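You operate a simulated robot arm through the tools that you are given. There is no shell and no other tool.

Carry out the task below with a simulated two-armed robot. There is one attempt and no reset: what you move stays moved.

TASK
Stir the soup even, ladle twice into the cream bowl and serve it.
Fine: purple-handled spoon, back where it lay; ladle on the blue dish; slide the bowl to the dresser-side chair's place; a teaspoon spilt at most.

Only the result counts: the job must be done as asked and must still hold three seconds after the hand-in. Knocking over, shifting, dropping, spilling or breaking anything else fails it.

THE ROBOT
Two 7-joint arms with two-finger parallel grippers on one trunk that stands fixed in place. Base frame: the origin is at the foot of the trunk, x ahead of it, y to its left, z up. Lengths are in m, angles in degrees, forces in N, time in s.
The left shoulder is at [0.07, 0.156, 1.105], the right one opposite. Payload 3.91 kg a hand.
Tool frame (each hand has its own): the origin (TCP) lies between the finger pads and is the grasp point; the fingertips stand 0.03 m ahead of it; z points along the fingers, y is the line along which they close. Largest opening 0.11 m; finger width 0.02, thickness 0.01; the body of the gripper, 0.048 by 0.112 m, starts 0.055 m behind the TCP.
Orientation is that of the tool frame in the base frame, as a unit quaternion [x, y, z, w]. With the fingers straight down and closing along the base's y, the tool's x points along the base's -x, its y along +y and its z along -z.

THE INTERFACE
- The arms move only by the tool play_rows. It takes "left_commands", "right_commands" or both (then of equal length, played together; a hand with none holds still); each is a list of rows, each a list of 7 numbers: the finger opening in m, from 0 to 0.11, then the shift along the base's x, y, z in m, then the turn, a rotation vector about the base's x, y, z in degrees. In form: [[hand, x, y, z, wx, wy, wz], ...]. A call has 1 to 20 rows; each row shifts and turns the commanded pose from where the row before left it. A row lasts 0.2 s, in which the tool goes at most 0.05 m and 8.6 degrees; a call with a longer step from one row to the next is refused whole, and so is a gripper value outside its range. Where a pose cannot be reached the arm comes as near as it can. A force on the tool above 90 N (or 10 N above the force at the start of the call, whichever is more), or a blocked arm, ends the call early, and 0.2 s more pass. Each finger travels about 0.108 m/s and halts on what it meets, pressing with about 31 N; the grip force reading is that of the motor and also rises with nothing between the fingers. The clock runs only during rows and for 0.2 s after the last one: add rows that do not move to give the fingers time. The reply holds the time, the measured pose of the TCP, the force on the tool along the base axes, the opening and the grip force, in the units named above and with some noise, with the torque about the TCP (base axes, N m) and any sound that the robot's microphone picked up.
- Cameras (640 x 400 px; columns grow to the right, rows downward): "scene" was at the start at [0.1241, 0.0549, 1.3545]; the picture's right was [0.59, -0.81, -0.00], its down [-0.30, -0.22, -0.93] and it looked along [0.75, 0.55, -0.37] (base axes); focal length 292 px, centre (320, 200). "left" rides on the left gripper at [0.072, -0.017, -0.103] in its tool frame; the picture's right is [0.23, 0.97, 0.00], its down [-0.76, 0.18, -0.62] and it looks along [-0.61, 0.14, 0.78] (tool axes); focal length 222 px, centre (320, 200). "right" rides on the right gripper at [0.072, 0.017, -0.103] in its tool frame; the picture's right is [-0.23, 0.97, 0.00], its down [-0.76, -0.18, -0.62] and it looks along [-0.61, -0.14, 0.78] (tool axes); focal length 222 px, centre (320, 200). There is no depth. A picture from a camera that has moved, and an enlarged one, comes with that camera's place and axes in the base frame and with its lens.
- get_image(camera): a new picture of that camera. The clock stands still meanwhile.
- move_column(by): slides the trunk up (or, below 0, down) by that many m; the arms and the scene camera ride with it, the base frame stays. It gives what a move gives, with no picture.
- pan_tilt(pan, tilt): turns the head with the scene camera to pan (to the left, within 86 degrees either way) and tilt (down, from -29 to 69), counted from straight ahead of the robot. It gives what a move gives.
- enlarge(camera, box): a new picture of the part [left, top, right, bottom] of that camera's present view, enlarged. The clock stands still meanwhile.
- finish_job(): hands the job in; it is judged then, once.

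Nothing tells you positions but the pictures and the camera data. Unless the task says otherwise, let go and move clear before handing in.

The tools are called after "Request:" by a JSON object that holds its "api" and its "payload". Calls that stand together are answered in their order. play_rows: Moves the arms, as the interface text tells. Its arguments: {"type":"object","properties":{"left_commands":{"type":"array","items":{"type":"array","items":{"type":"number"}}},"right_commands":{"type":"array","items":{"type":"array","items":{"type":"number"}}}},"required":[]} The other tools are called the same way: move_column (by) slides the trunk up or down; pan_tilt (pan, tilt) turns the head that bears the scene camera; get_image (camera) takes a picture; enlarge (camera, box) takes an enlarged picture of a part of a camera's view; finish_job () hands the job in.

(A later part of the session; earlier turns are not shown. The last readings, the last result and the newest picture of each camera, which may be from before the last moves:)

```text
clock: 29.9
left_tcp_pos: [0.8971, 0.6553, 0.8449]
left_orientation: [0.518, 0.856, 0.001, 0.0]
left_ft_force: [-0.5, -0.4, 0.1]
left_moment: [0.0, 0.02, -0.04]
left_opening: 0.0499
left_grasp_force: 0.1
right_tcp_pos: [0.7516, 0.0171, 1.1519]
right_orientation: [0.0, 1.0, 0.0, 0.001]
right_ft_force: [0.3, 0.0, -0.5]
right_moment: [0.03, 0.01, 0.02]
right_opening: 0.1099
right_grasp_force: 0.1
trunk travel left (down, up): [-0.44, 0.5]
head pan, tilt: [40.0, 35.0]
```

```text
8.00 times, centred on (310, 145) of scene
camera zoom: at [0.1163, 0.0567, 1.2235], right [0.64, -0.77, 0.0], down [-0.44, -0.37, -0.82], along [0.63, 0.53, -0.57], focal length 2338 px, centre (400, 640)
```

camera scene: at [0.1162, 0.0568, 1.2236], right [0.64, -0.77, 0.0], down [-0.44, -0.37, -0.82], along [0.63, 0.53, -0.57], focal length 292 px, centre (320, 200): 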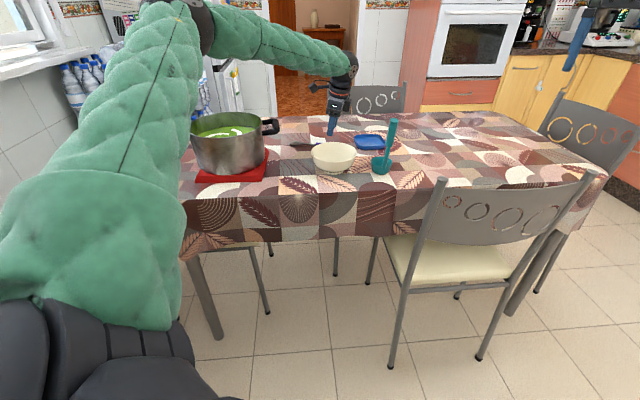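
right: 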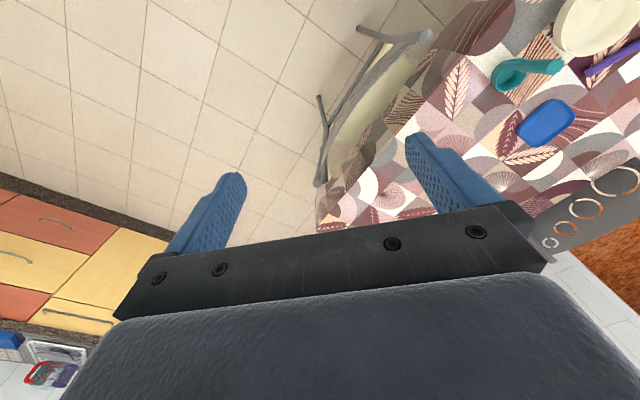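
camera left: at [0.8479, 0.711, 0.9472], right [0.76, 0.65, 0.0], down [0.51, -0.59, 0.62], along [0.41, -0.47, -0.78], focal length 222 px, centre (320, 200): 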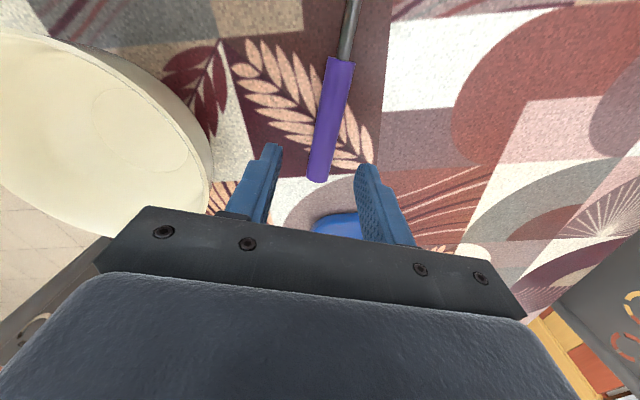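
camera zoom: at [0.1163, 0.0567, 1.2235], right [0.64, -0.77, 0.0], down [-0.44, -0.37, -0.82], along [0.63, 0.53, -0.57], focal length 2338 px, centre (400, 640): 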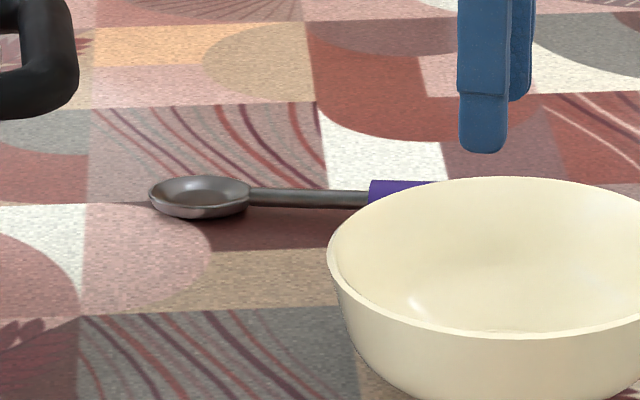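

The spoon turned about 3–4° during the slip (I will correct for that when I lay it back). I'll align with its present axis and go down until the tips nearly touch the table.

Request:
{"api": "play_rows", "payload": {"left_commands": [[0.05, 0.0018, 0.0013, -0.01, 0, 0, 2.5], [0.05, 0.0017, 0.0012, -0.01, 0, 0, 0], [0.045, 0, 0, -0.01, 0, 0, 0], [0.045, 0, 0, -0.01, 0, 0, 0], [0.045, 0, 0, -0.01, 0, 0, 0], [0.045, 0, 0, -0.003, 0, 0, 0], [0.045, 0, 0, 0, 0, 0, 0]]}}

Request:
{"api": "enlarge", "payload": {"camera": "left", "box": [220, 70, 420, 245]}}

```text
clock: 31.5
left_tcp_pos: [0.9016, 0.6598, 0.7908]
left_orientation: [0.499, 0.867, 0.0, -0.001]
left_ft_force: [-0.2, 0.1, -0.5]
left_moment: [-0.02, -0.03, 0.01]
left_opening: 0.0449
left_grasp_force: 0.1
right_tcp_pos: [0.752, 0.0175, 1.1517]
right_orientation: [0.0, 1.0, 0.0, 0.001]
right_ft_force: [0.4, 0.0, 0.1]
right_moment: [0.0, -0.05, 0.02]
right_opening: 0.1101
right_grasp_force: 0.1
trunk travel left (down, up): [-0.44, 0.5]
head pan, tilt: [40.0, 35.0]
```

```text
2.29 times, centred on (320, 158) of left
camera zoom: at [0.8506, 0.7124, 0.8938], right [0.73, 0.69, 0.0], down [0.54, -0.57, 0.62], along [0.43, -0.45, -0.78], focal length 508 px, centre (320, 297)
```

zoom: 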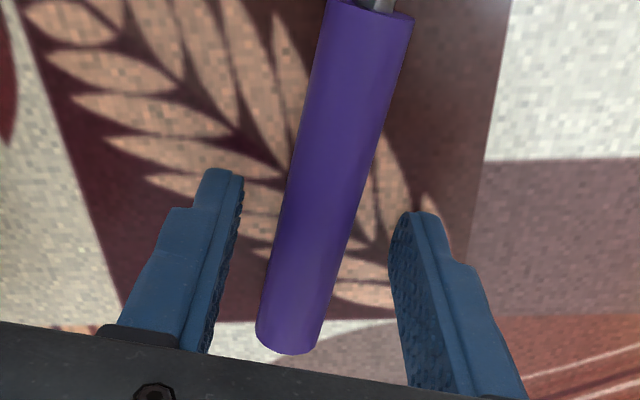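

Request:
{"api": "play_rows", "payload": {"left_commands": [[0.04, 0, 0, -0.0015, 0, 0, 0], [0.035, 0, 0, 0, 0, 0, 0], [0.03, 0, 0, 0, 0, 0, 0], [0.025, 0, 0, 0, 0, 0, 0], [0.02, 0, 0, 0, 0, 0, 0], [0.012, 0, 0, 0, 0, 0, 0], [0.005, 0, 0, 0, 0, 0, 0], [0.005, 0, 0, 0, 0, 0, 0]]}}

Request:
{"api": "enlarge", "payload": {"camera": "left", "box": [220, 0, 420, 245]}}

Request:
{"api": "enlarge", "payload": {"camera": "scene", "box": [280, 110, 376, 170]}}

```text
clock: 33.3
left_tcp_pos: [0.9033, 0.6585, 0.7899]
left_orientation: [0.499, 0.867, 0.0, 0.0]
left_ft_force: [-1.8, -1.8, 4.7]
left_moment: [-0.1, 0.07, -0.03]
left_opening: 0.0219
left_grasp_force: 31.1
right_tcp_pos: [0.7517, 0.017, 1.152]
right_orientation: [0.001, 1.0, 0.0, 0.001]
right_ft_force: [-0.6, -0.3, -0.3]
right_moment: [0.0, -0.01, 0.04]
right_opening: 0.1102
right_grasp_force: 0.0
trunk travel left (down, up): [-0.44, 0.5]
head pan, tilt: [40.0, 35.0]
```

```text
1.63 times, centred on (320, 122) of left
camera zoom: at [0.8497, 0.7116, 0.893], right [0.73, 0.69, 0.0], down [0.54, -0.57, 0.62], along [0.43, -0.45, -0.78], focal length 363 px, centre (320, 326)
```

zoom: 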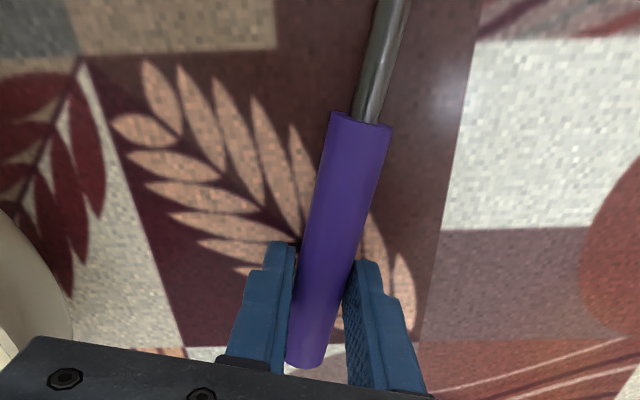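

```text
6.67 times, centred on (328, 140) of scene
camera zoom: at [0.116, 0.0565, 1.2236], right [0.64, -0.77, 0.0], down [-0.44, -0.37, -0.82], along [0.63, 0.53, -0.57], focal length 1948 px, centre (267, 600)
```

zoom: 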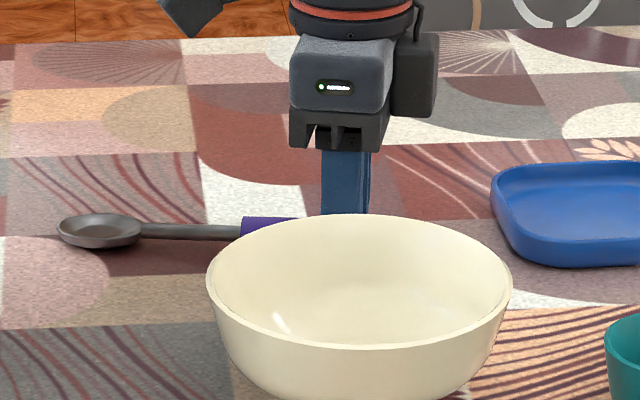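

Now it is gripped with the pads lower on the handle. I'll lift slightly and check that it holds.

Request:
{"api": "play_rows", "payload": {"left_commands": [[0.005, 0, 0, 0.005, 0, 0, 0], [0.005, 0, 0, 0.01, 0, 0, 0], [0.005, 0, 0, 0.01, 0, 0, 0], [0.005, 0, 0, 0, 0, 0, 0]]}}

Request:
{"api": "enlarge", "payload": {"camera": "scene", "box": [280, 110, 376, 170]}}

```text
clock: 34.3
left_tcp_pos: [0.9024, 0.6555, 0.8143]
left_orientation: [0.499, 0.867, 0.0, -0.002]
left_ft_force: [1.1, -0.2, -1.1]
left_moment: [-0.01, -0.01, 0.0]
left_opening: 0.0217
left_grasp_force: 30.8
right_tcp_pos: [0.7519, 0.0176, 1.1522]
right_orientation: [0.0, 1.0, 0.0, 0.001]
right_ft_force: [-1.0, -1.0, -0.3]
right_moment: [-0.02, 0.0, 0.01]
right_opening: 0.1099
right_grasp_force: 0.1
trunk travel left (down, up): [-0.44, 0.5]
head pan, tilt: [40.0, 35.0]
```

```text
6.67 times, centred on (328, 140) of scene
camera zoom: at [0.1167, 0.057, 1.2234], right [0.64, -0.77, 0.0], down [-0.44, -0.37, -0.82], along [0.63, 0.53, -0.57], focal length 1948 px, centre (267, 600)
```

zoom: 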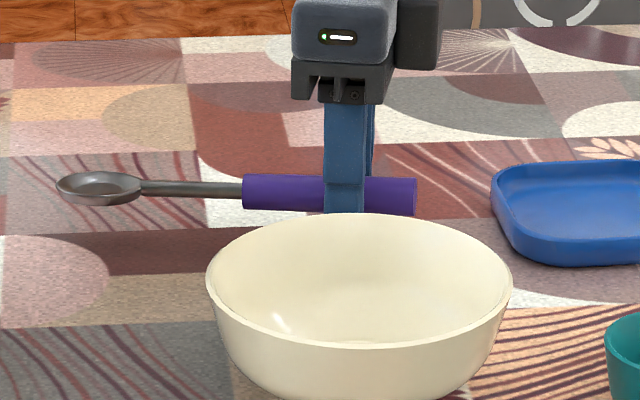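

The spoon is held firmly. Now I'll raise it well above everything, then carry it over the pot while turning the hand.

Request:
{"api": "play_rows", "payload": {"left_commands": [[0.005, 0, 0, 0.04, 0, 0, 0], [0.005, 0, 0, 0.04, 0, 0, 0], [0.005, 0, 0, 0.04, 0, 0, 0], [0.005, 0, 0, 0.04, 0, 0, 0], [0.005, 0, 0, 0.04, 0, 0, 0], [0.005, 0, 0, 0.04, 0, 0, 0], [0.005, -0.027, 0.015, 0, 0, 0, 8.2], [0.005, -0.027, 0.015, 0, 0, 0, 8.2], [0.005, -0.027, 0.015, 0, 0, 0, 8.2], [0.005, -0.027, 0.015, 0.01, 0, 0, 8.2], [0.005, -0.027, 0.015, 0.01, 0, 0, 8.2], [0.005, -0.027, 0.015, 0.01, 0, 0, 8.2], [0.005, -0.027, 0.015, 0.01, 0, 0, 8.2], [0.005, -0.027, 0.015, 0.01, 0, 0, 8.2], [0.005, -0.027, 0.015, 0, 0, 0, 8.2], [0.005, -0.027, 0.015, 0, 0, 0, 8.2], [0.005, -0.027, 0.015, 0, 0, 0, 8.2], [0.005, 0, 0, 0, 0, 0, 0]]}}

Request:
{"api": "get_image", "payload": {"camera": "left"}}

Request:
{"api": "get_image", "payload": {"camera": "scene"}}

```text
clock: 38.1
left_tcp_pos: [0.6061, 0.8259, 1.1047]
left_orientation: [-0.263, 0.965, 0.001, -0.001]
left_ft_force: [0.6, -0.7, -0.3]
left_moment: [0.02, 0.0, 0.0]
left_opening: 0.0214
left_grasp_force: 30.9
right_tcp_pos: [0.7526, 0.0162, 1.151]
right_orientation: [0.0, 1.0, 0.0, -0.001]
right_ft_force: [-1.0, -1.3, -0.4]
right_moment: [0.0, -0.02, 0.01]
right_opening: 0.11
right_grasp_force: 0.1
trunk travel left (down, up): [-0.44, 0.5]
head pan, tilt: [40.0, 35.0]
```

```text
taken
camera left: at [0.5514, 0.7724, 1.2068], right [-0.69, 0.72, 0.0], down [0.57, 0.54, 0.62], along [0.45, 0.43, -0.78], focal length 222 px, centre (320, 200)
```

left: 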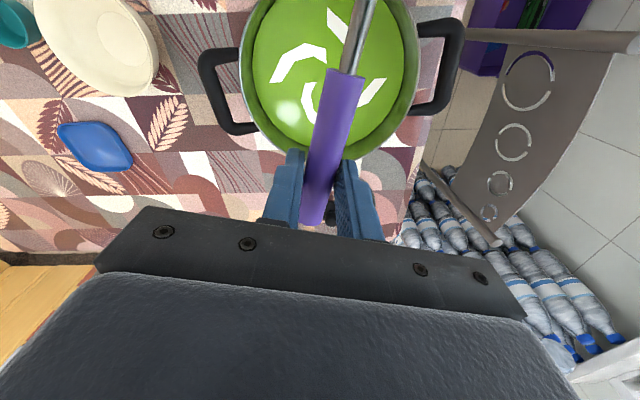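

```text
taken
camera scene: at [0.1169, 0.0565, 1.2234], right [0.64, -0.77, 0.0], down [-0.44, -0.37, -0.82], along [0.63, 0.53, -0.57], focal length 292 px, centre (320, 200)
```

scene: 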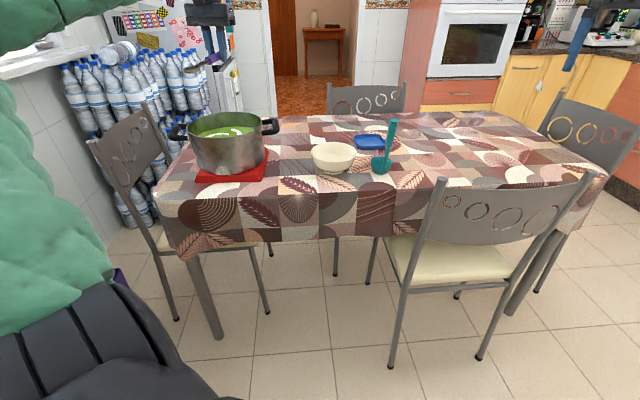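

Request:
{"api": "enlarge", "payload": {"camera": "left", "box": [190, 0, 480, 180]}}

Request:
{"api": "enlarge", "payload": {"camera": "scene", "box": [150, 20, 310, 190]}}

```text
2.21 times, centred on (335, 90) of left
camera zoom: at [0.5514, 0.7724, 1.2068], right [-0.69, 0.72, 0.0], down [0.57, 0.54, 0.62], along [0.45, 0.43, -0.78], focal length 490 px, centre (287, 443)
```

zoom: 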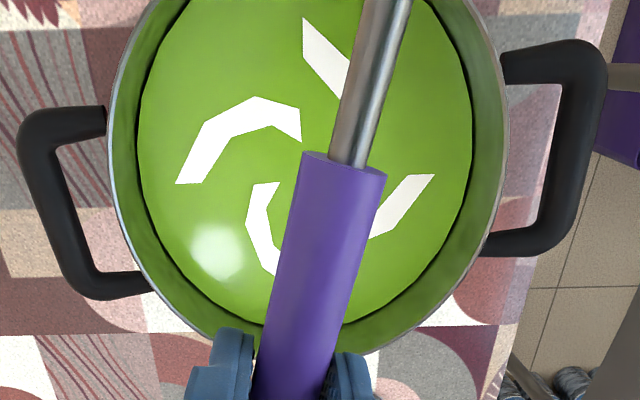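

```text
2.35 times, centred on (230, 105) of scene
camera zoom: at [0.1169, 0.0565, 1.2234], right [0.64, -0.77, 0.0], down [-0.44, -0.37, -0.82], along [0.63, 0.53, -0.57], focal length 688 px, centre (532, 424)
```

zoom: 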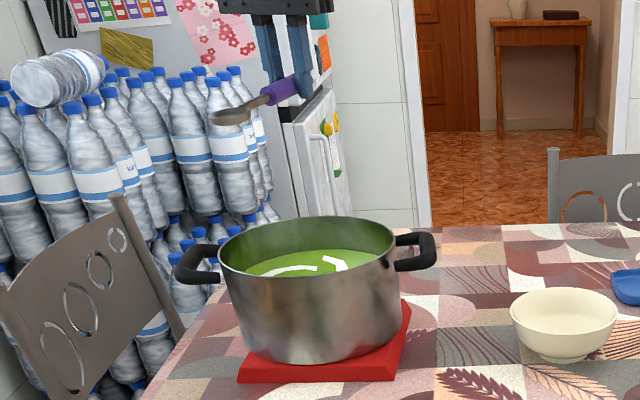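

I need the pot's centre and rim height more exactly before dipping the spoon, so I'll enlarge the pot in the scene view.

Request:
{"api": "enlarge", "payload": {"camera": "scene", "box": [165, 100, 285, 190]}}

Request:
{"api": "pan_tilt", "payload": {"pan": 55, "tilt": 30}}

Request:
{"api": "enlarge", "payload": {"camera": "scene", "box": [260, 60, 420, 180]}}

```text
4.44 times, centred on (225, 145) of scene
camera zoom: at [0.1169, 0.0565, 1.2234], right [0.64, -0.77, 0.0], down [-0.44, -0.37, -0.82], along [0.63, 0.53, -0.57], focal length 1299 px, centre (742, 444)
```

zoom: 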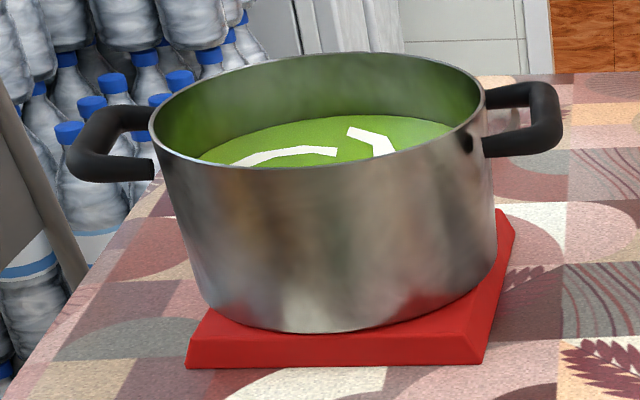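

```text
clock: 38.9
left_tcp_pos: [0.6049, 0.8249, 1.1036]
left_orientation: [-0.263, 0.965, -0.001, -0.001]
left_ft_force: [0.8, 0.3, -0.9]
left_moment: [0.01, -0.05, -0.02]
left_opening: 0.0217
left_grasp_force: 31.3
right_tcp_pos: [0.7521, 0.0164, 1.1521]
right_orientation: [-0.001, 1.0, 0.0, 0.0]
right_ft_force: [0.9, -0.1, 0.1]
right_moment: [0.0, 0.01, 0.01]
right_opening: 0.11
right_grasp_force: 0.1
trunk travel left (down, up): [-0.44, 0.5]
head pan, tilt: [55.0, 30.0]
```

```text
3.33 times, centred on (340, 120) of scene
camera zoom: at [0.1009, 0.0744, 1.2313], right [0.82, -0.57, 0.0], down [-0.29, -0.41, -0.87], along [0.5, 0.71, -0.5], focal length 974 px, centre (253, 467)
```

zoom: 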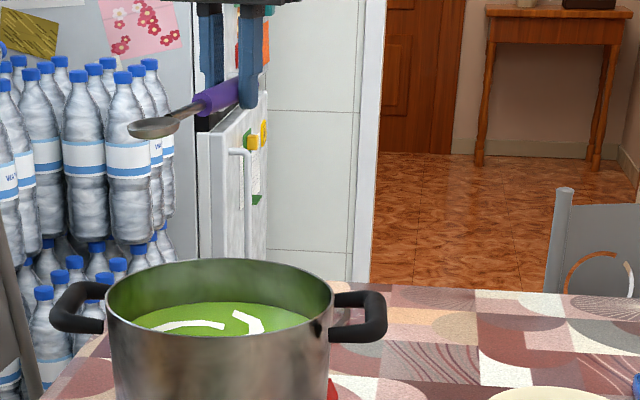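

I take the pot's rim centre to be about (0.578, 0.812), rim height about 0.913, soup roughly 4.5 cm below that. I'll pitch the hand so the spoon points down above the pot.

Request:
{"api": "play_rows", "payload": {"left_commands": [[0.005, 0, 0, 0.01, 4.124, -7.0, 0], [0.005, 0, 0, 0.01, 4.124, -7.0, 0], [0.005, 0, 0, 0.01, 4.124, -7.0, 0], [0.005, 0, 0, 0, 4.124, -7.0, 0], [0.005, 0, 0, 0, 4.124, -7.0, 0], [0.005, 0, 0, 0, 4.124, -7.0, 0], [0.005, 0, 0, 0, 4.124, -7.0, 0], [0.005, 0, 0, 0, 4.124, -7.0, 0], [0.005, 0, 0, 0, 0, 0, 0]]}}

Request:
{"api": "get_image", "payload": {"camera": "left"}}

Request:
{"api": "get_image", "payload": {"camera": "scene"}}

```text
clock: 40.9
left_tcp_pos: [0.6042, 0.8234, 1.1349]
left_orientation: [-0.221, 0.814, 0.142, 0.518]
left_ft_force: [0.3, -1.2, -1.2]
left_moment: [-0.04, 0.01, 0.0]
left_opening: 0.0217
left_grasp_force: 30.9
right_tcp_pos: [0.7518, 0.0165, 1.153]
right_orientation: [0.0, 1.0, -0.001, 0.0]
right_ft_force: [0.6, 0.3, -0.2]
right_moment: [-0.01, 0.0, -0.02]
right_opening: 0.1101
right_grasp_force: 0.0
trunk travel left (down, up): [-0.44, 0.5]
head pan, tilt: [55.0, 30.0]
```

```text
taken
camera left: at [0.5049, 0.7453, 1.1128], right [-0.58, 0.79, -0.2], down [-0.3, 0.03, 0.95], along [0.76, 0.61, 0.22], focal length 222 px, centre (320, 200)
```

left: 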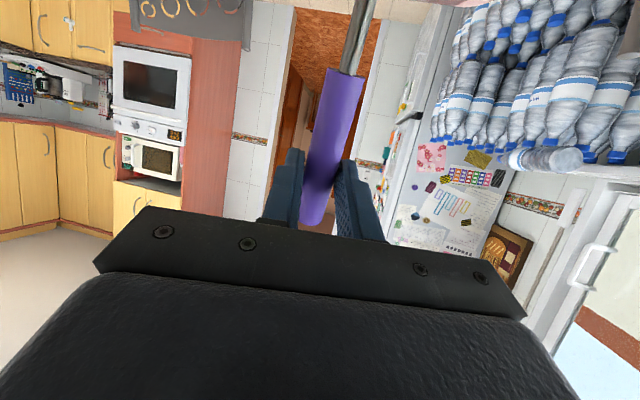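

```text
taken
camera scene: at [0.1006, 0.0742, 1.2314], right [0.82, -0.57, 0.0], down [-0.29, -0.41, -0.87], along [0.5, 0.71, -0.5], focal length 292 px, centre (320, 200)
```

scene: 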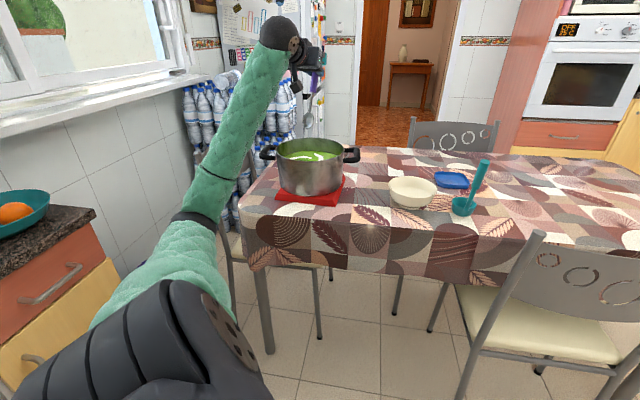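

Request:
{"api": "enlarge", "payload": {"camera": "scene", "box": [240, 30, 400, 210]}}

Request:
{"api": "get_image", "payload": {"camera": "right"}}

```text
2.22 times, centred on (320, 120) of scene
camera zoom: at [0.1006, 0.0742, 1.2314], right [0.82, -0.57, 0.0], down [-0.29, -0.41, -0.87], along [0.5, 0.71, -0.5], focal length 650 px, centre (320, 378)
```

zoom: 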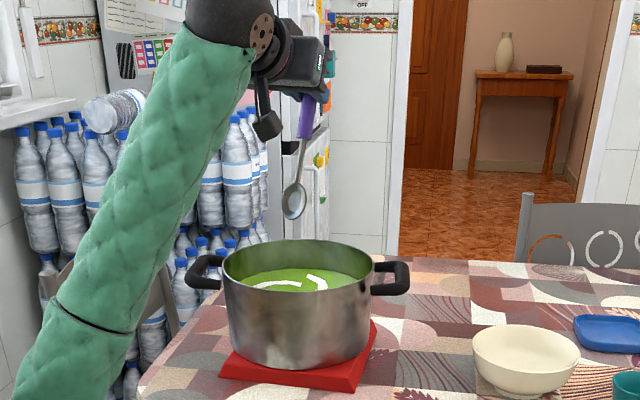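

```text
taken
camera right: at [0.6794, 0.0333, 1.2558], right [0.23, 0.97, 0.0], down [0.76, -0.18, 0.62], along [0.61, -0.14, -0.78], focal length 222 px, centre (320, 200)
```

right: 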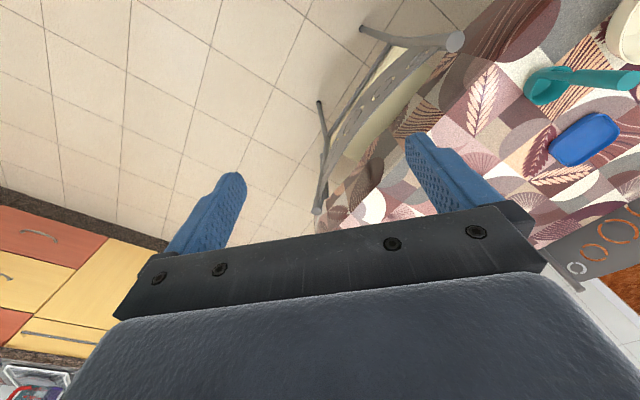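

My model of the spoon tip matches the picture, and it hangs above the pot's middle. I'll lower it slowly into the soup.

Request:
{"api": "play_rows", "payload": {"left_commands": [[0.005, 0.003, 0.004, -0.02, 0, 0, 0], [0.005, 0.003, 0.004, -0.02, 0, 0, 0], [0.005, 0, 0, -0.02, 0, 0, 0], [0.005, 0, 0, -0.02, 0, 0, 0], [0.005, 0, 0, -0.02, 0, 0, 0], [0.005, 0, 0, -0.01, 0, 0, 0], [0.005, 0, 0, -0.01, 0, 0, 0], [0.005, 0, 0, -0.01, 0, 0, 0], [0.005, 0, 0, -0.01, 0, 0, 0], [0.005, 0, 0, -0.01, 0, 0, 0], [0.005, 0, 0, 0, 0, 0, 0]]}}

Request:
{"api": "enlarge", "payload": {"camera": "scene", "box": [240, 30, 400, 210]}}

```text
clock: 43.3
left_tcp_pos: [0.6113, 0.8313, 0.9833]
left_orientation: [-0.222, 0.814, 0.142, 0.517]
left_ft_force: [-0.1, 0.2, 0.3]
left_moment: [0.0, 0.02, 0.0]
left_opening: 0.0214
left_grasp_force: 30.7
right_tcp_pos: [0.7514, 0.0178, 1.1514]
right_orientation: [0.0, 1.0, 0.0, 0.0]
right_ft_force: [1.0, 0.1, 0.6]
right_moment: [-0.04, -0.02, -0.01]
right_opening: 0.1099
right_grasp_force: 0.0
trunk travel left (down, up): [-0.44, 0.5]
head pan, tilt: [55.0, 30.0]
```

```text
2.22 times, centred on (320, 120) of scene
camera zoom: at [0.1008, 0.0744, 1.2313], right [0.82, -0.57, 0.0], down [-0.29, -0.41, -0.87], along [0.5, 0.71, -0.5], focal length 650 px, centre (320, 378)
```

zoom: 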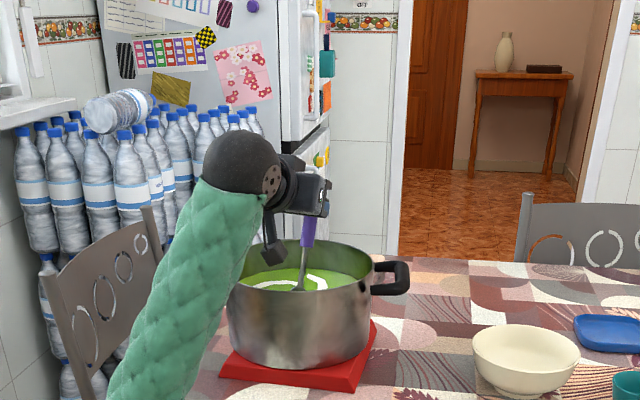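

The spoon is in the soup with the hand clear of the rim. I'll stir in smooth circles.

Request:
{"api": "play_rows", "payload": {"left_commands": [[0.005, 0.015, 0, 0, 0, 0, 0], [0.005, 0.015, 0, 0, 0, 0, 0], [0.005, 0.0125, 0, 0, 0, 0, 0], [0.005, -0.0032, 0.0163, 0, 0, 0, 0], [0.005, -0.0092, 0.0138, 0, 0, 0, 0], [0.005, -0.0138, 0.0092, 0, 0, 0, 0], [0.005, -0.0163, 0.0032, 0, 0, 0, 0], [0.005, -0.0163, -0.0032, 0, 0, 0, 0], [0.005, -0.0138, -0.0092, 0, 0, 0, 0], [0.005, -0.0092, -0.0138, 0, 0, 0, 0], [0.005, -0.0032, -0.0163, 0, 0, 0, 0], [0.005, 0.0032, -0.0163, 0, 0, 0, 0], [0.005, 0.0092, -0.0138, 0, 0, 0, 0], [0.005, 0.0138, -0.0092, 0, 0, 0, 0], [0.005, 0.0163, -0.0032, 0, 0, 0, 0], [0.005, 0.0163, 0.0032, 0, 0, 0, 0], [0.005, 0.0138, 0.0092, 0, 0, 0, 0], [0.005, 0.0092, 0.0138, 0, 0, 0, 0], [0.005, 0.0032, 0.0163, 0, 0, 0, 0]]}}

Request:
{"api": "enlarge", "payload": {"camera": "scene", "box": [240, 80, 400, 210]}}

```text
clock: 47.3
left_tcp_pos: [0.6526, 0.8335, 0.985]
left_orientation: [-0.221, 0.814, 0.141, 0.518]
left_ft_force: [-0.1, 0.6, -0.3]
left_moment: [0.01, 0.01, 0.02]
left_opening: 0.0215
left_grasp_force: 30.8
right_tcp_pos: [0.7525, 0.0168, 1.1527]
right_orientation: [0.0, 1.0, -0.001, 0.0]
right_ft_force: [0.3, 0.5, -0.6]
right_moment: [0.01, -0.02, 0.0]
right_opening: 0.1101
right_grasp_force: 0.1
trunk travel left (down, up): [-0.44, 0.5]
head pan, tilt: [55.0, 30.0]
```

```text
3.08 times, centred on (320, 145) of scene
camera zoom: at [0.1007, 0.0746, 1.2313], right [0.82, -0.57, 0.0], down [-0.29, -0.41, -0.87], along [0.5, 0.71, -0.5], focal length 899 px, centre (320, 369)
```

zoom: 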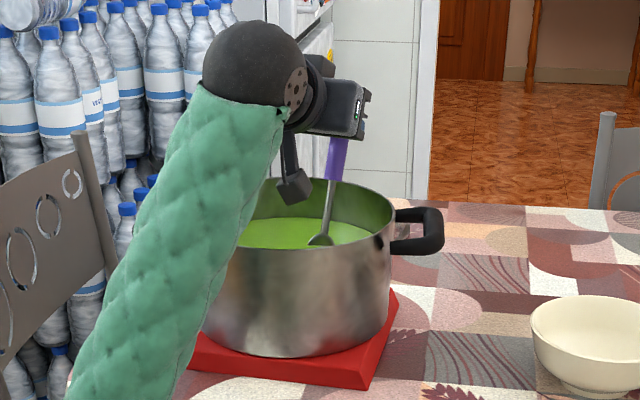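

The cream swirls are already fading. I'll do two more loops to make sure it is even.

Request:
{"api": "play_rows", "payload": {"left_commands": [[0.005, -0.0032, 0.0163, 0, 0, 0, 0], [0.005, -0.0092, 0.0138, 0, 0, 0, 0], [0.005, -0.0138, 0.0092, 0, 0, 0, 0], [0.005, -0.0163, 0.0032, 0, 0, 0, 0], [0.005, -0.0163, -0.0032, 0, 0, 0, 0], [0.005, -0.0138, -0.0092, 0, 0, 0, 0], [0.005, -0.0092, -0.0138, 0, 0, 0, 0], [0.005, -0.0032, -0.0163, 0, 0, 0, 0], [0.005, 0.0032, -0.0163, 0, 0, 0, 0], [0.005, 0.0092, -0.0138, 0, 0, 0, 0], [0.005, 0.0138, -0.0092, 0, 0, 0, 0], [0.005, 0.0163, -0.0032, 0, 0, 0, 0], [0.005, 0.0163, 0.0032, 0, 0, 0, 0], [0.005, 0.0138, 0.0092, 0, 0, 0, 0], [0.005, 0.0092, 0.0138, 0, 0, 0, 0], [0.005, 0.0032, 0.0163, 0, 0, 0, 0]]}}

Request:
{"api": "play_rows", "payload": {"left_commands": [[0.005, -0.0032, 0.0163, 0, 0, 0, 0], [0.005, -0.0092, 0.0138, 0, 0, 0, 0], [0.005, -0.0138, 0.0092, 0, 0, 0, 0], [0.005, -0.0163, 0.0032, 0, 0, 0, 0], [0.005, -0.0163, -0.0032, 0, 0, 0, 0], [0.005, -0.0138, -0.0092, 0, 0, 0, 0], [0.005, -0.0092, -0.0138, 0, 0, 0, 0], [0.005, -0.0032, -0.0163, 0, 0, 0, 0], [0.005, 0.0032, -0.0163, 0, 0, 0, 0], [0.005, 0.0092, -0.0138, 0, 0, 0, 0], [0.005, 0.0138, -0.0092, 0, 0, 0, 0], [0.005, 0.0163, -0.0032, 0, 0, 0, 0], [0.005, 0.0163, 0.0032, 0, 0, 0, 0], [0.005, 0.0138, 0.0092, 0, 0, 0, 0], [0.005, 0.0092, 0.0138, 0, 0, 0, 0], [0.005, 0.0032, 0.0163, 0, 0, 0, 0], [0.005, -0.014, 0, 0, 0, 0, 0], [0.005, -0.014, 0, 0, 0, 0, 0], [0.005, -0.0145, 0, 0, 0, 0, 0], [0.005, 0, 0, 0, 0, 0, 0]]}}

Request:
{"api": "enlarge", "payload": {"camera": "scene", "box": [240, 80, 400, 210]}}

```text
clock: 50.7
left_tcp_pos: [0.6531, 0.8317, 0.9844]
left_orientation: [-0.222, 0.814, 0.142, 0.518]
left_ft_force: [0.5, -0.5, -0.5]
left_moment: [0.01, 0.01, -0.01]
left_opening: 0.0214
left_grasp_force: 31.2
right_tcp_pos: [0.7523, 0.0177, 1.1527]
right_orientation: [0.0, 1.0, 0.0, 0.0]
right_ft_force: [0.0, -0.6, -0.2]
right_moment: [-0.01, 0.01, 0.0]
right_opening: 0.1102
right_grasp_force: 0.1
trunk travel left (down, up): [-0.44, 0.5]
head pan, tilt: [55.0, 30.0]
```

```text
clock: 54.9
left_tcp_pos: [0.6102, 0.8311, 0.9853]
left_orientation: [-0.222, 0.814, 0.142, 0.518]
left_ft_force: [0.7, 0.5, -0.1]
left_moment: [-0.01, 0.06, 0.02]
left_opening: 0.0218
left_grasp_force: 31.2
right_tcp_pos: [0.7529, 0.017, 1.152]
right_orientation: [0.0, 1.0, 0.0, 0.0]
right_ft_force: [0.3, 0.6, 0.4]
right_moment: [0.01, 0.03, 0.03]
right_opening: 0.1101
right_grasp_force: 0.2
trunk travel left (down, up): [-0.44, 0.5]
head pan, tilt: [55.0, 30.0]
```

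```text
3.08 times, centred on (320, 145) of scene
camera zoom: at [0.101, 0.0745, 1.2313], right [0.82, -0.57, 0.0], down [-0.29, -0.41, -0.87], along [0.5, 0.71, -0.5], focal length 899 px, centre (320, 369)
```

zoom: 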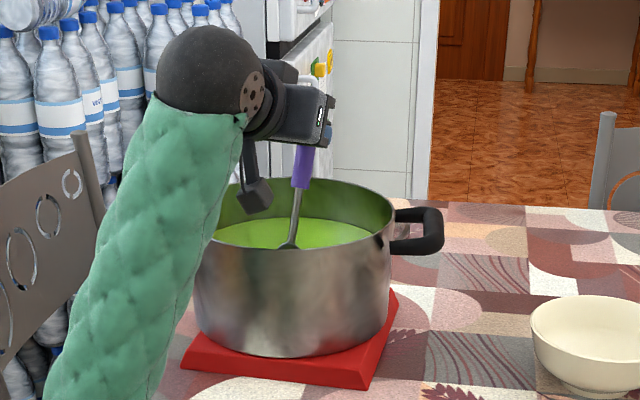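

The soup looks uniform. I'll lift the spoon slowly out and let it drip over the pot.

Request:
{"api": "play_rows", "payload": {"left_commands": [[0.005, 0, 0, 0.015, 0, 0, 0], [0.005, 0, 0, 0.015, 0, 0, 0], [0.005, 0, 0, 0.015, 0, 0, 0], [0.005, 0, 0, 0.015, 0, 0, 0], [0.005, 0, 0, 0.005, 0, 0, 0], [0.005, 0, 0, 0.005, 0, 0, 0], [0.005, 0, 0, 0, 0, 0, 0], [0.005, 0, 0, 0, 0, 0, 0], [0.005, 0, 0, 0, 0, 0, 0], [0.005, 0, 0, 0, 0, 0, 0], [0.005, 0, 0, 0, 0, 0, 0], [0.005, 0, 0, 0.02, 0, 0, 0], [0.005, 0, 0, 0.02, 0, 0, 0], [0.005, 0, 0, 0.02, 0, 0, 0], [0.005, 0, 0, 0.02, 0, 0, 0], [0.005, 0, 0, 0, 0, 0, 0], [0.005, 0, 0, 0, 0, 0, 0], [0.005, 0, 0, 0, 0, 0, 0], [0.005, 0, 0, 0, 0, 0, 0], [0.005, 0, 0, 0, 0, 0, 0]]}}

Request:
{"api": "enlarge", "payload": {"camera": "scene", "box": [240, 30, 400, 210]}}

```text
clock: 59.1
left_tcp_pos: [0.6113, 0.8311, 1.1332]
left_orientation: [-0.222, 0.815, 0.141, 0.517]
left_ft_force: [0.3, 0.2, -0.4]
left_moment: [0.0, -0.01, -0.01]
left_opening: 0.0215
left_grasp_force: 31.3
right_tcp_pos: [0.7518, 0.0177, 1.1513]
right_orientation: [0.001, 1.0, 0.001, 0.0]
right_ft_force: [-0.3, -0.6, 0.6]
right_moment: [0.0, -0.02, 0.01]
right_opening: 0.11
right_grasp_force: 0.1
trunk travel left (down, up): [-0.44, 0.5]
head pan, tilt: [55.0, 30.0]
```

```text
2.22 times, centred on (320, 120) of scene
camera zoom: at [0.1008, 0.0745, 1.2313], right [0.82, -0.57, 0.0], down [-0.29, -0.41, -0.87], along [0.5, 0.71, -0.5], focal length 650 px, centre (320, 378)
```

zoom: 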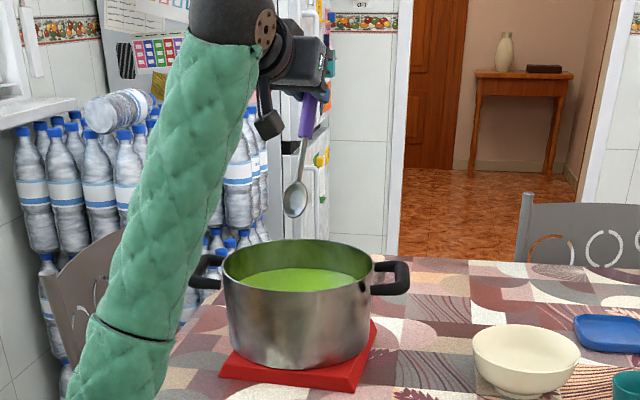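

The soup is evenly mixed and the spoon is clean. I'll level the spoon over the pot and check from above.

Request:
{"api": "play_rows", "payload": {"left_commands": [[0.005, 0, 0, 0, -4.124, 7.0, 0], [0.005, 0, 0, 0, -4.124, 7.0, 0], [0.005, 0, 0, 0, -4.124, 7.0, 0], [0.005, 0, 0, 0, -4.124, 7.0, 0], [0.005, 0, 0, 0, -4.124, 7.0, 0], [0.005, 0, 0, 0, -4.124, 7.0, 0], [0.005, 0, 0, 0, -4.124, 7.0, 0], [0.005, 0, 0, 0, -4.124, 7.0, 0], [0.005, 0, 0, 0, 0, 0, 0]]}}

Request:
{"api": "get_image", "payload": {"camera": "left"}}

```text
clock: 61.1
left_tcp_pos: [0.6699, 0.7843, 0.936]
left_orientation: [-0.218, 0.968, -0.039, -0.12]
left_ft_force: [-6.3, -21.0, 26.5]
left_moment: [-1.09, -0.1, -0.28]
left_opening: 0.0219
left_grasp_force: 30.8
right_tcp_pos: [0.751, 0.0185, 1.1519]
right_orientation: [-0.001, 1.0, -0.001, -0.001]
right_ft_force: [0.2, 1.5, -1.7]
right_moment: [-0.12, 0.01, 0.02]
right_opening: 0.11
right_grasp_force: 0.0
trunk travel left (down, up): [-0.44, 0.5]
head pan, tilt: [55.0, 30.0]
stopped in row 9 (left hand): the force on the tool passed its limit at 151 N (the readings are from after the stop); the commanded pose is now the measured one
```

```text
taken
camera left: at [0.635, 0.7525, 1.0536], right [-0.62, 0.79, 0.03], down [0.72, 0.55, 0.41], along [0.3, 0.28, -0.91], focal length 222 px, centre (320, 200)
```

left: 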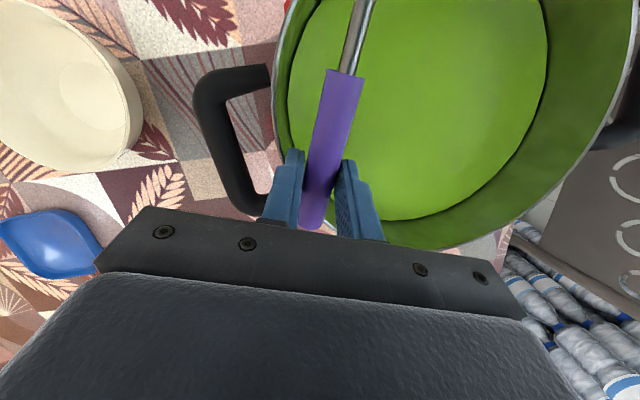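

Something unexpected happened: the arm dropped and met the pot with 151 N. I'll look before moving anything.

Request:
{"api": "get_image", "payload": {"camera": "scene"}}

Request:
{"api": "enlarge", "payload": {"camera": "scene", "box": [240, 30, 400, 210]}}

Request:
{"api": "enlarge", "payload": {"camera": "left", "box": [180, 0, 460, 260]}}

```text
taken
camera scene: at [0.099, 0.0738, 1.2315], right [0.82, -0.57, 0.0], down [-0.29, -0.41, -0.87], along [0.5, 0.71, -0.5], focal length 292 px, centre (320, 200)
```

scene: 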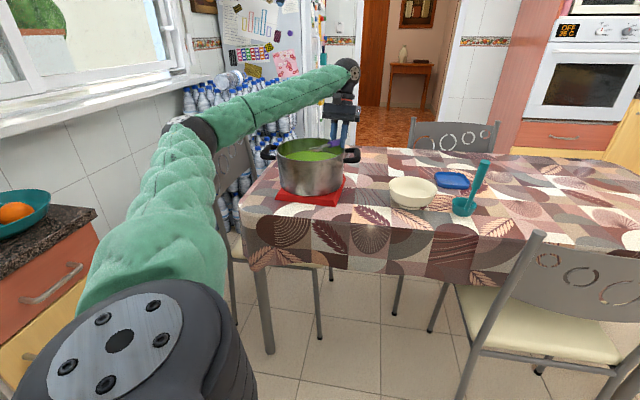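

```text
2.22 times, centred on (320, 120) of scene
camera zoom: at [0.099, 0.0738, 1.2315], right [0.82, -0.57, 0.0], down [-0.29, -0.41, -0.87], along [0.5, 0.71, -0.5], focal length 650 px, centre (320, 378)
```

zoom: 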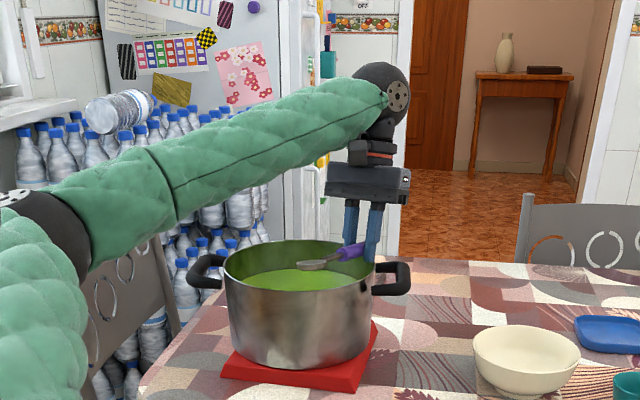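

```text
1.54 times, centred on (320, 130) of left
camera zoom: at [0.635, 0.7525, 1.0536], right [-0.62, 0.79, 0.03], down [0.72, 0.55, 0.41], along [0.3, 0.28, -0.91], focal length 342 px, centre (320, 308)
```

zoom: 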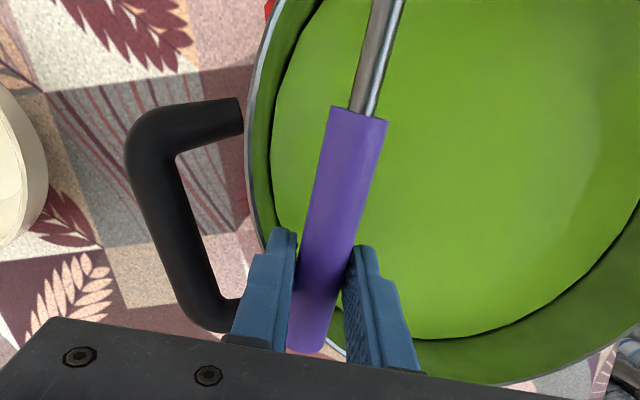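

The pot and trivet look unmoved and nothing is spilled; the elbow had flipped from low to high during the levelling. I'll lift straight up gently to release the contact with the rim.

Request:
{"api": "play_rows", "payload": {"left_commands": [[0.005, 0, 0, 0.01, 0, 0, 0], [0.005, 0, 0, 0.01, 0, 0, 0], [0.005, 0, 0, 0.015, 0, 0, 0], [0.005, 0, 0, 0.02, 0, 0, 0], [0.005, 0, 0, 0, 0, 0, 0]]}}

Request:
{"api": "get_image", "payload": {"camera": "left"}}

Request:
{"api": "enlarge", "payload": {"camera": "scene", "box": [240, 30, 400, 210]}}

```text
clock: 62.3
left_tcp_pos: [0.67, 0.7872, 0.985]
left_orientation: [-0.219, 0.967, -0.037, -0.122]
left_ft_force: [0.0, -0.1, -0.7]
left_moment: [-0.01, -0.04, 0.0]
left_opening: 0.0214
left_grasp_force: 31.0
right_tcp_pos: [0.7526, 0.0175, 1.1495]
right_orientation: [-0.001, 1.0, -0.001, -0.001]
right_ft_force: [0.9, 0.3, -0.2]
right_moment: [-0.04, 0.0, 0.03]
right_opening: 0.1099
right_grasp_force: 0.1
trunk travel left (down, up): [-0.44, 0.5]
head pan, tilt: [55.0, 30.0]
```

```text
taken
camera left: at [0.6365, 0.7546, 1.1046], right [-0.62, 0.78, 0.04], down [0.72, 0.56, 0.41], along [0.3, 0.28, -0.91], focal length 222 px, centre (320, 200)
```

left: 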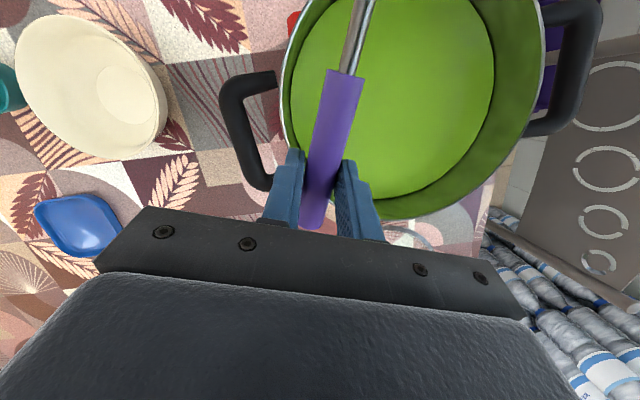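

```text
2.22 times, centred on (320, 120) of scene
camera zoom: at [0.1012, 0.0751, 1.2312], right [0.82, -0.57, 0.0], down [-0.29, -0.41, -0.87], along [0.5, 0.71, -0.5], focal length 650 px, centre (320, 378)
```

zoom: 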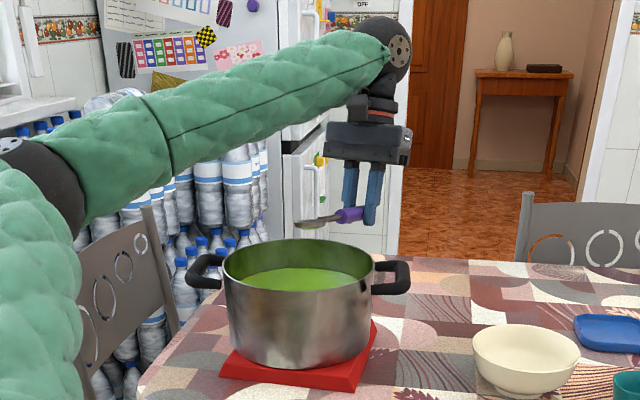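

The pot stands exactly as before and the spoon is still firmly held. I'll raise it, make the hand vertical again and check the pose.

Request:
{"api": "play_rows", "payload": {"left_commands": [[0.005, 0, 0, 0.03, 0, 0, 0], [0.005, 0, 0, 0.03, 0, 0, 0], [0.005, 0, 0, 0.03, 0, 0, 0], [0.005, 0, 0, 0, 3.7, -6.25, 0], [0.005, 0, 0, 0, 3.7, -6.25, 0], [0.005, 0, 0, 0, 0, 0, 0]]}}

Request:
{"api": "get_image", "payload": {"camera": "left"}}

Request:
{"api": "get_image", "payload": {"camera": "scene"}}

```text
clock: 63.7
left_tcp_pos: [0.6706, 0.7874, 1.0757]
left_orientation: [-0.221, 0.975, 0.001, 0.0]
left_ft_force: [-0.1, -0.6, -0.6]
left_moment: [-0.01, 0.01, 0.0]
left_opening: 0.0215
left_grasp_force: 30.7
right_tcp_pos: [0.7513, 0.018, 1.1502]
right_orientation: [-0.001, 1.0, -0.002, -0.001]
right_ft_force: [0.3, 0.3, -0.1]
right_moment: [-0.01, 0.02, -0.01]
right_opening: 0.1102
right_grasp_force: 0.1
trunk travel left (down, up): [-0.44, 0.5]
head pan, tilt: [55.0, 30.0]
```

```text
taken
camera left: at [0.6125, 0.7399, 1.1792], right [-0.63, 0.78, 0.0], down [0.61, 0.49, 0.62], along [0.48, 0.39, -0.78], focal length 222 px, centre (320, 200)
```

left: 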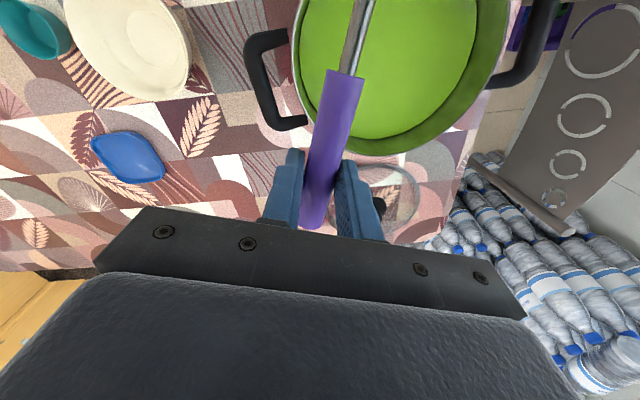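

```text
taken
camera scene: at [0.1011, 0.0747, 1.2313], right [0.82, -0.57, 0.0], down [-0.29, -0.41, -0.87], along [0.5, 0.71, -0.5], focal length 292 px, centre (320, 200)
```

scene: 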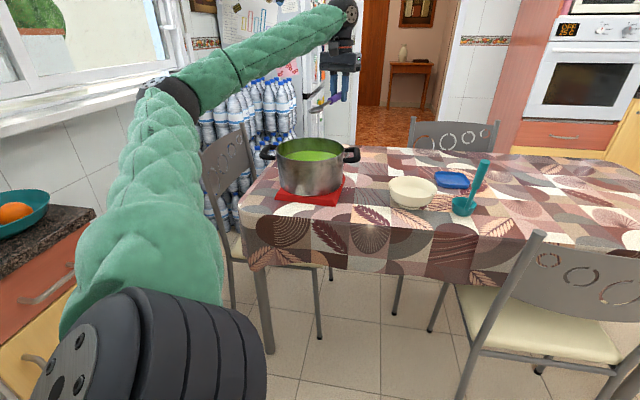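

Request:
{"api": "enlarge", "payload": {"camera": "left", "box": [220, 0, 420, 245]}}

```text
1.63 times, centred on (320, 122) of left
camera zoom: at [0.6125, 0.7399, 1.1792], right [-0.63, 0.78, 0.0], down [0.61, 0.49, 0.62], along [0.48, 0.39, -0.78], focal length 363 px, centre (320, 326)
```

zoom: 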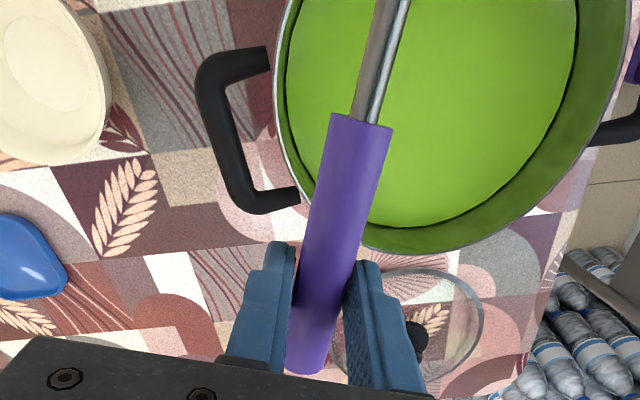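

Now I'll carry the spoon back above its place, turning the hand back to the original direction of the spoon.

Request:
{"api": "play_rows", "payload": {"left_commands": [[0.005, 0.0206, -0.0119, 0, 0, 0, -8.08], [0.005, 0.0206, -0.0119, 0, 0, 0, -8.08], [0.005, 0.0206, -0.0119, 0, 0, 0, -8.08], [0.005, 0.0206, -0.0119, 0, 0, 0, -8.08], [0.005, 0.0206, -0.0119, 0, 0, 0, -8.08], [0.005, 0.0206, -0.0119, 0, 0, 0, -8.08], [0.005, 0.0206, -0.0119, 0, 0, 0, -8.08], [0.005, 0.0206, -0.0119, 0, 0, 0, -8.08], [0.005, 0.0206, -0.0119, 0, 0, 0, -8.08], [0.005, 0.0206, -0.0119, 0, 0, 0, -8.08], [0.005, 0.0206, -0.0119, 0, 0, 0, -8.08], [0.005, 0, 0, 0, 0, 0, 0]]}}

Request:
{"api": "pan_tilt", "payload": {"pan": 40, "tilt": 35}}

Request:
{"api": "get_image", "payload": {"camera": "scene"}}

Request:
{"api": "enlarge", "payload": {"camera": "scene", "box": [260, 30, 400, 170]}}

```text
clock: 66.3
left_tcp_pos: [0.8968, 0.6581, 1.0772]
left_orientation: [0.526, 0.851, 0.002, 0.0]
left_ft_force: [-0.8, 0.3, -0.6]
left_moment: [-0.06, -0.02, -0.01]
left_opening: 0.0215
left_grasp_force: 31.1
right_tcp_pos: [0.7507, 0.0187, 1.1519]
right_orientation: [0.0, 1.0, 0.0, -0.001]
right_ft_force: [-0.6, 0.5, -0.1]
right_moment: [-0.03, 0.0, 0.0]
right_opening: 0.11
right_grasp_force: 0.0
trunk travel left (down, up): [-0.44, 0.5]
head pan, tilt: [55.0, 30.0]
```

```text
clock: 67.1
left_tcp_pos: [0.8979, 0.6572, 1.0765]
left_orientation: [0.524, 0.852, 0.002, 0.001]
left_ft_force: [-0.4, -0.7, -0.7]
left_moment: [0.0, -0.02, 0.03]
left_opening: 0.0217
left_grasp_force: 30.8
right_tcp_pos: [0.7527, 0.0182, 1.1505]
right_orientation: [-0.001, 1.0, -0.001, -0.001]
right_ft_force: [-0.1, -0.5, -0.5]
right_moment: [0.02, -0.03, -0.03]
right_opening: 0.1103
right_grasp_force: 0.1
trunk travel left (down, up): [-0.44, 0.5]
head pan, tilt: [40.0, 35.0]
```

```text
taken
camera scene: at [0.1165, 0.057, 1.2235], right [0.64, -0.77, 0.0], down [-0.44, -0.37, -0.82], along [0.63, 0.53, -0.57], focal length 292 px, centre (320, 200)
```

scene: 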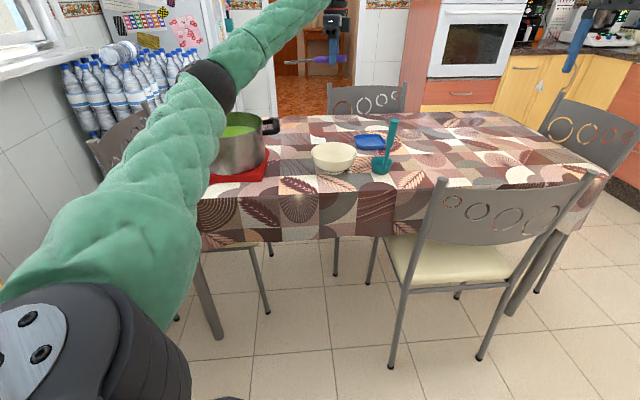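

```text
2.86 times, centred on (330, 100) of scene
camera zoom: at [0.1165, 0.057, 1.2235], right [0.64, -0.77, 0.0], down [-0.44, -0.37, -0.82], along [0.63, 0.53, -0.57], focal length 835 px, centre (291, 486)
```

zoom: 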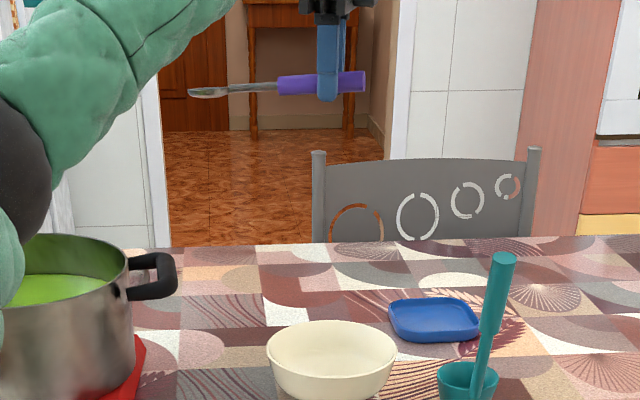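

The spoon has tilted about 6° tip-down and sits slightly deeper in the grip after the bump, but its place along the grip is unchanged. I'll descend over its old place.

Request:
{"api": "play_rows", "payload": {"left_commands": [[0.005, 0, 0, -0.03, 0, 0, 0], [0.005, 0, 0, -0.03, 0, 0, 0], [0.005, 0, 0, -0.03, 0, 0, 0], [0.005, 0, 0, -0.03, 0, 0, 0], [0.005, 0, 0, -0.03, 0, 0, 0], [0.005, 0, 0, -0.03, 0, 0, 0], [0.005, 0, 0, -0.03, 0, 0, 0], [0.005, 0, 0, -0.03, 0, 0, 0], [0.005, 0, 0, -0.02, 0, 0, 0], [0.005, 0, -0.001, -0.01, 0, 0, 0], [0.005, 0, 0, 0, 0, 0, 0]]}}

Request:
{"api": "enlarge", "payload": {"camera": "scene", "box": [280, 110, 376, 170]}}

Request:
{"api": "enlarge", "payload": {"camera": "left", "box": [220, 0, 420, 245]}}

```text
clock: 69.5
left_tcp_pos: [0.8977, 0.6518, 0.8131]
left_orientation: [0.525, 0.851, 0.004, 0.001]
left_ft_force: [0.2, 0.1, -0.4]
left_moment: [-0.04, -0.01, 0.04]
left_opening: 0.0213
left_grasp_force: 30.8
right_tcp_pos: [0.7512, 0.0139, 1.1522]
right_orientation: [0.0, 1.0, 0.002, 0.0]
right_ft_force: [0.2, 0.1, 0.6]
right_moment: [0.02, 0.0, 0.05]
right_opening: 0.1101
right_grasp_force: 0.0
trunk travel left (down, up): [-0.44, 0.5]
head pan, tilt: [40.0, 35.0]
```

```text
6.67 times, centred on (328, 140) of scene
camera zoom: at [0.1145, 0.0534, 1.2242], right [0.64, -0.77, 0.0], down [-0.44, -0.37, -0.82], along [0.63, 0.53, -0.57], focal length 1948 px, centre (267, 600)
```

zoom: 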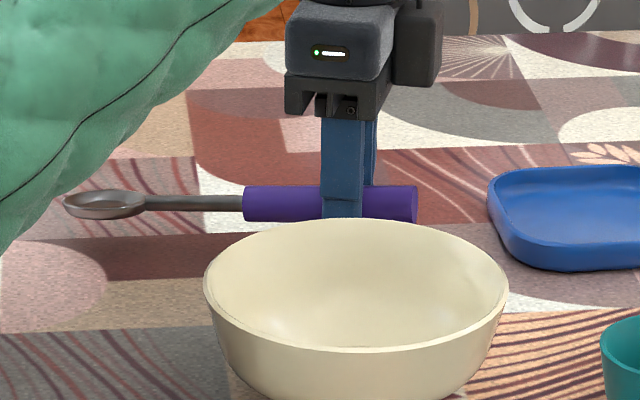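

```text
1.63 times, centred on (320, 122) of left
camera zoom: at [0.8488, 0.708, 0.9151], right [0.77, 0.64, 0.01], down [0.5, -0.6, 0.62], along [0.4, -0.47, -0.78], focal length 363 px, centre (320, 326)
```

zoom: 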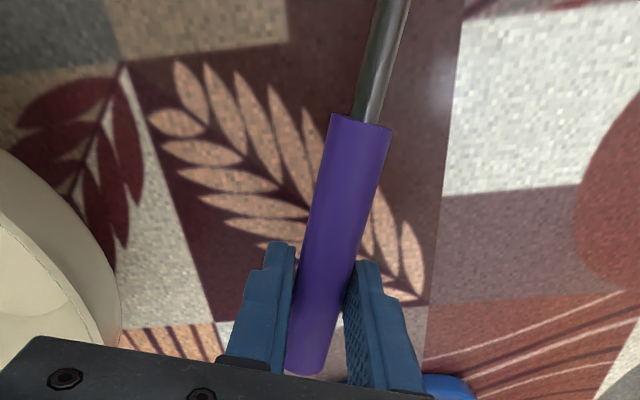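

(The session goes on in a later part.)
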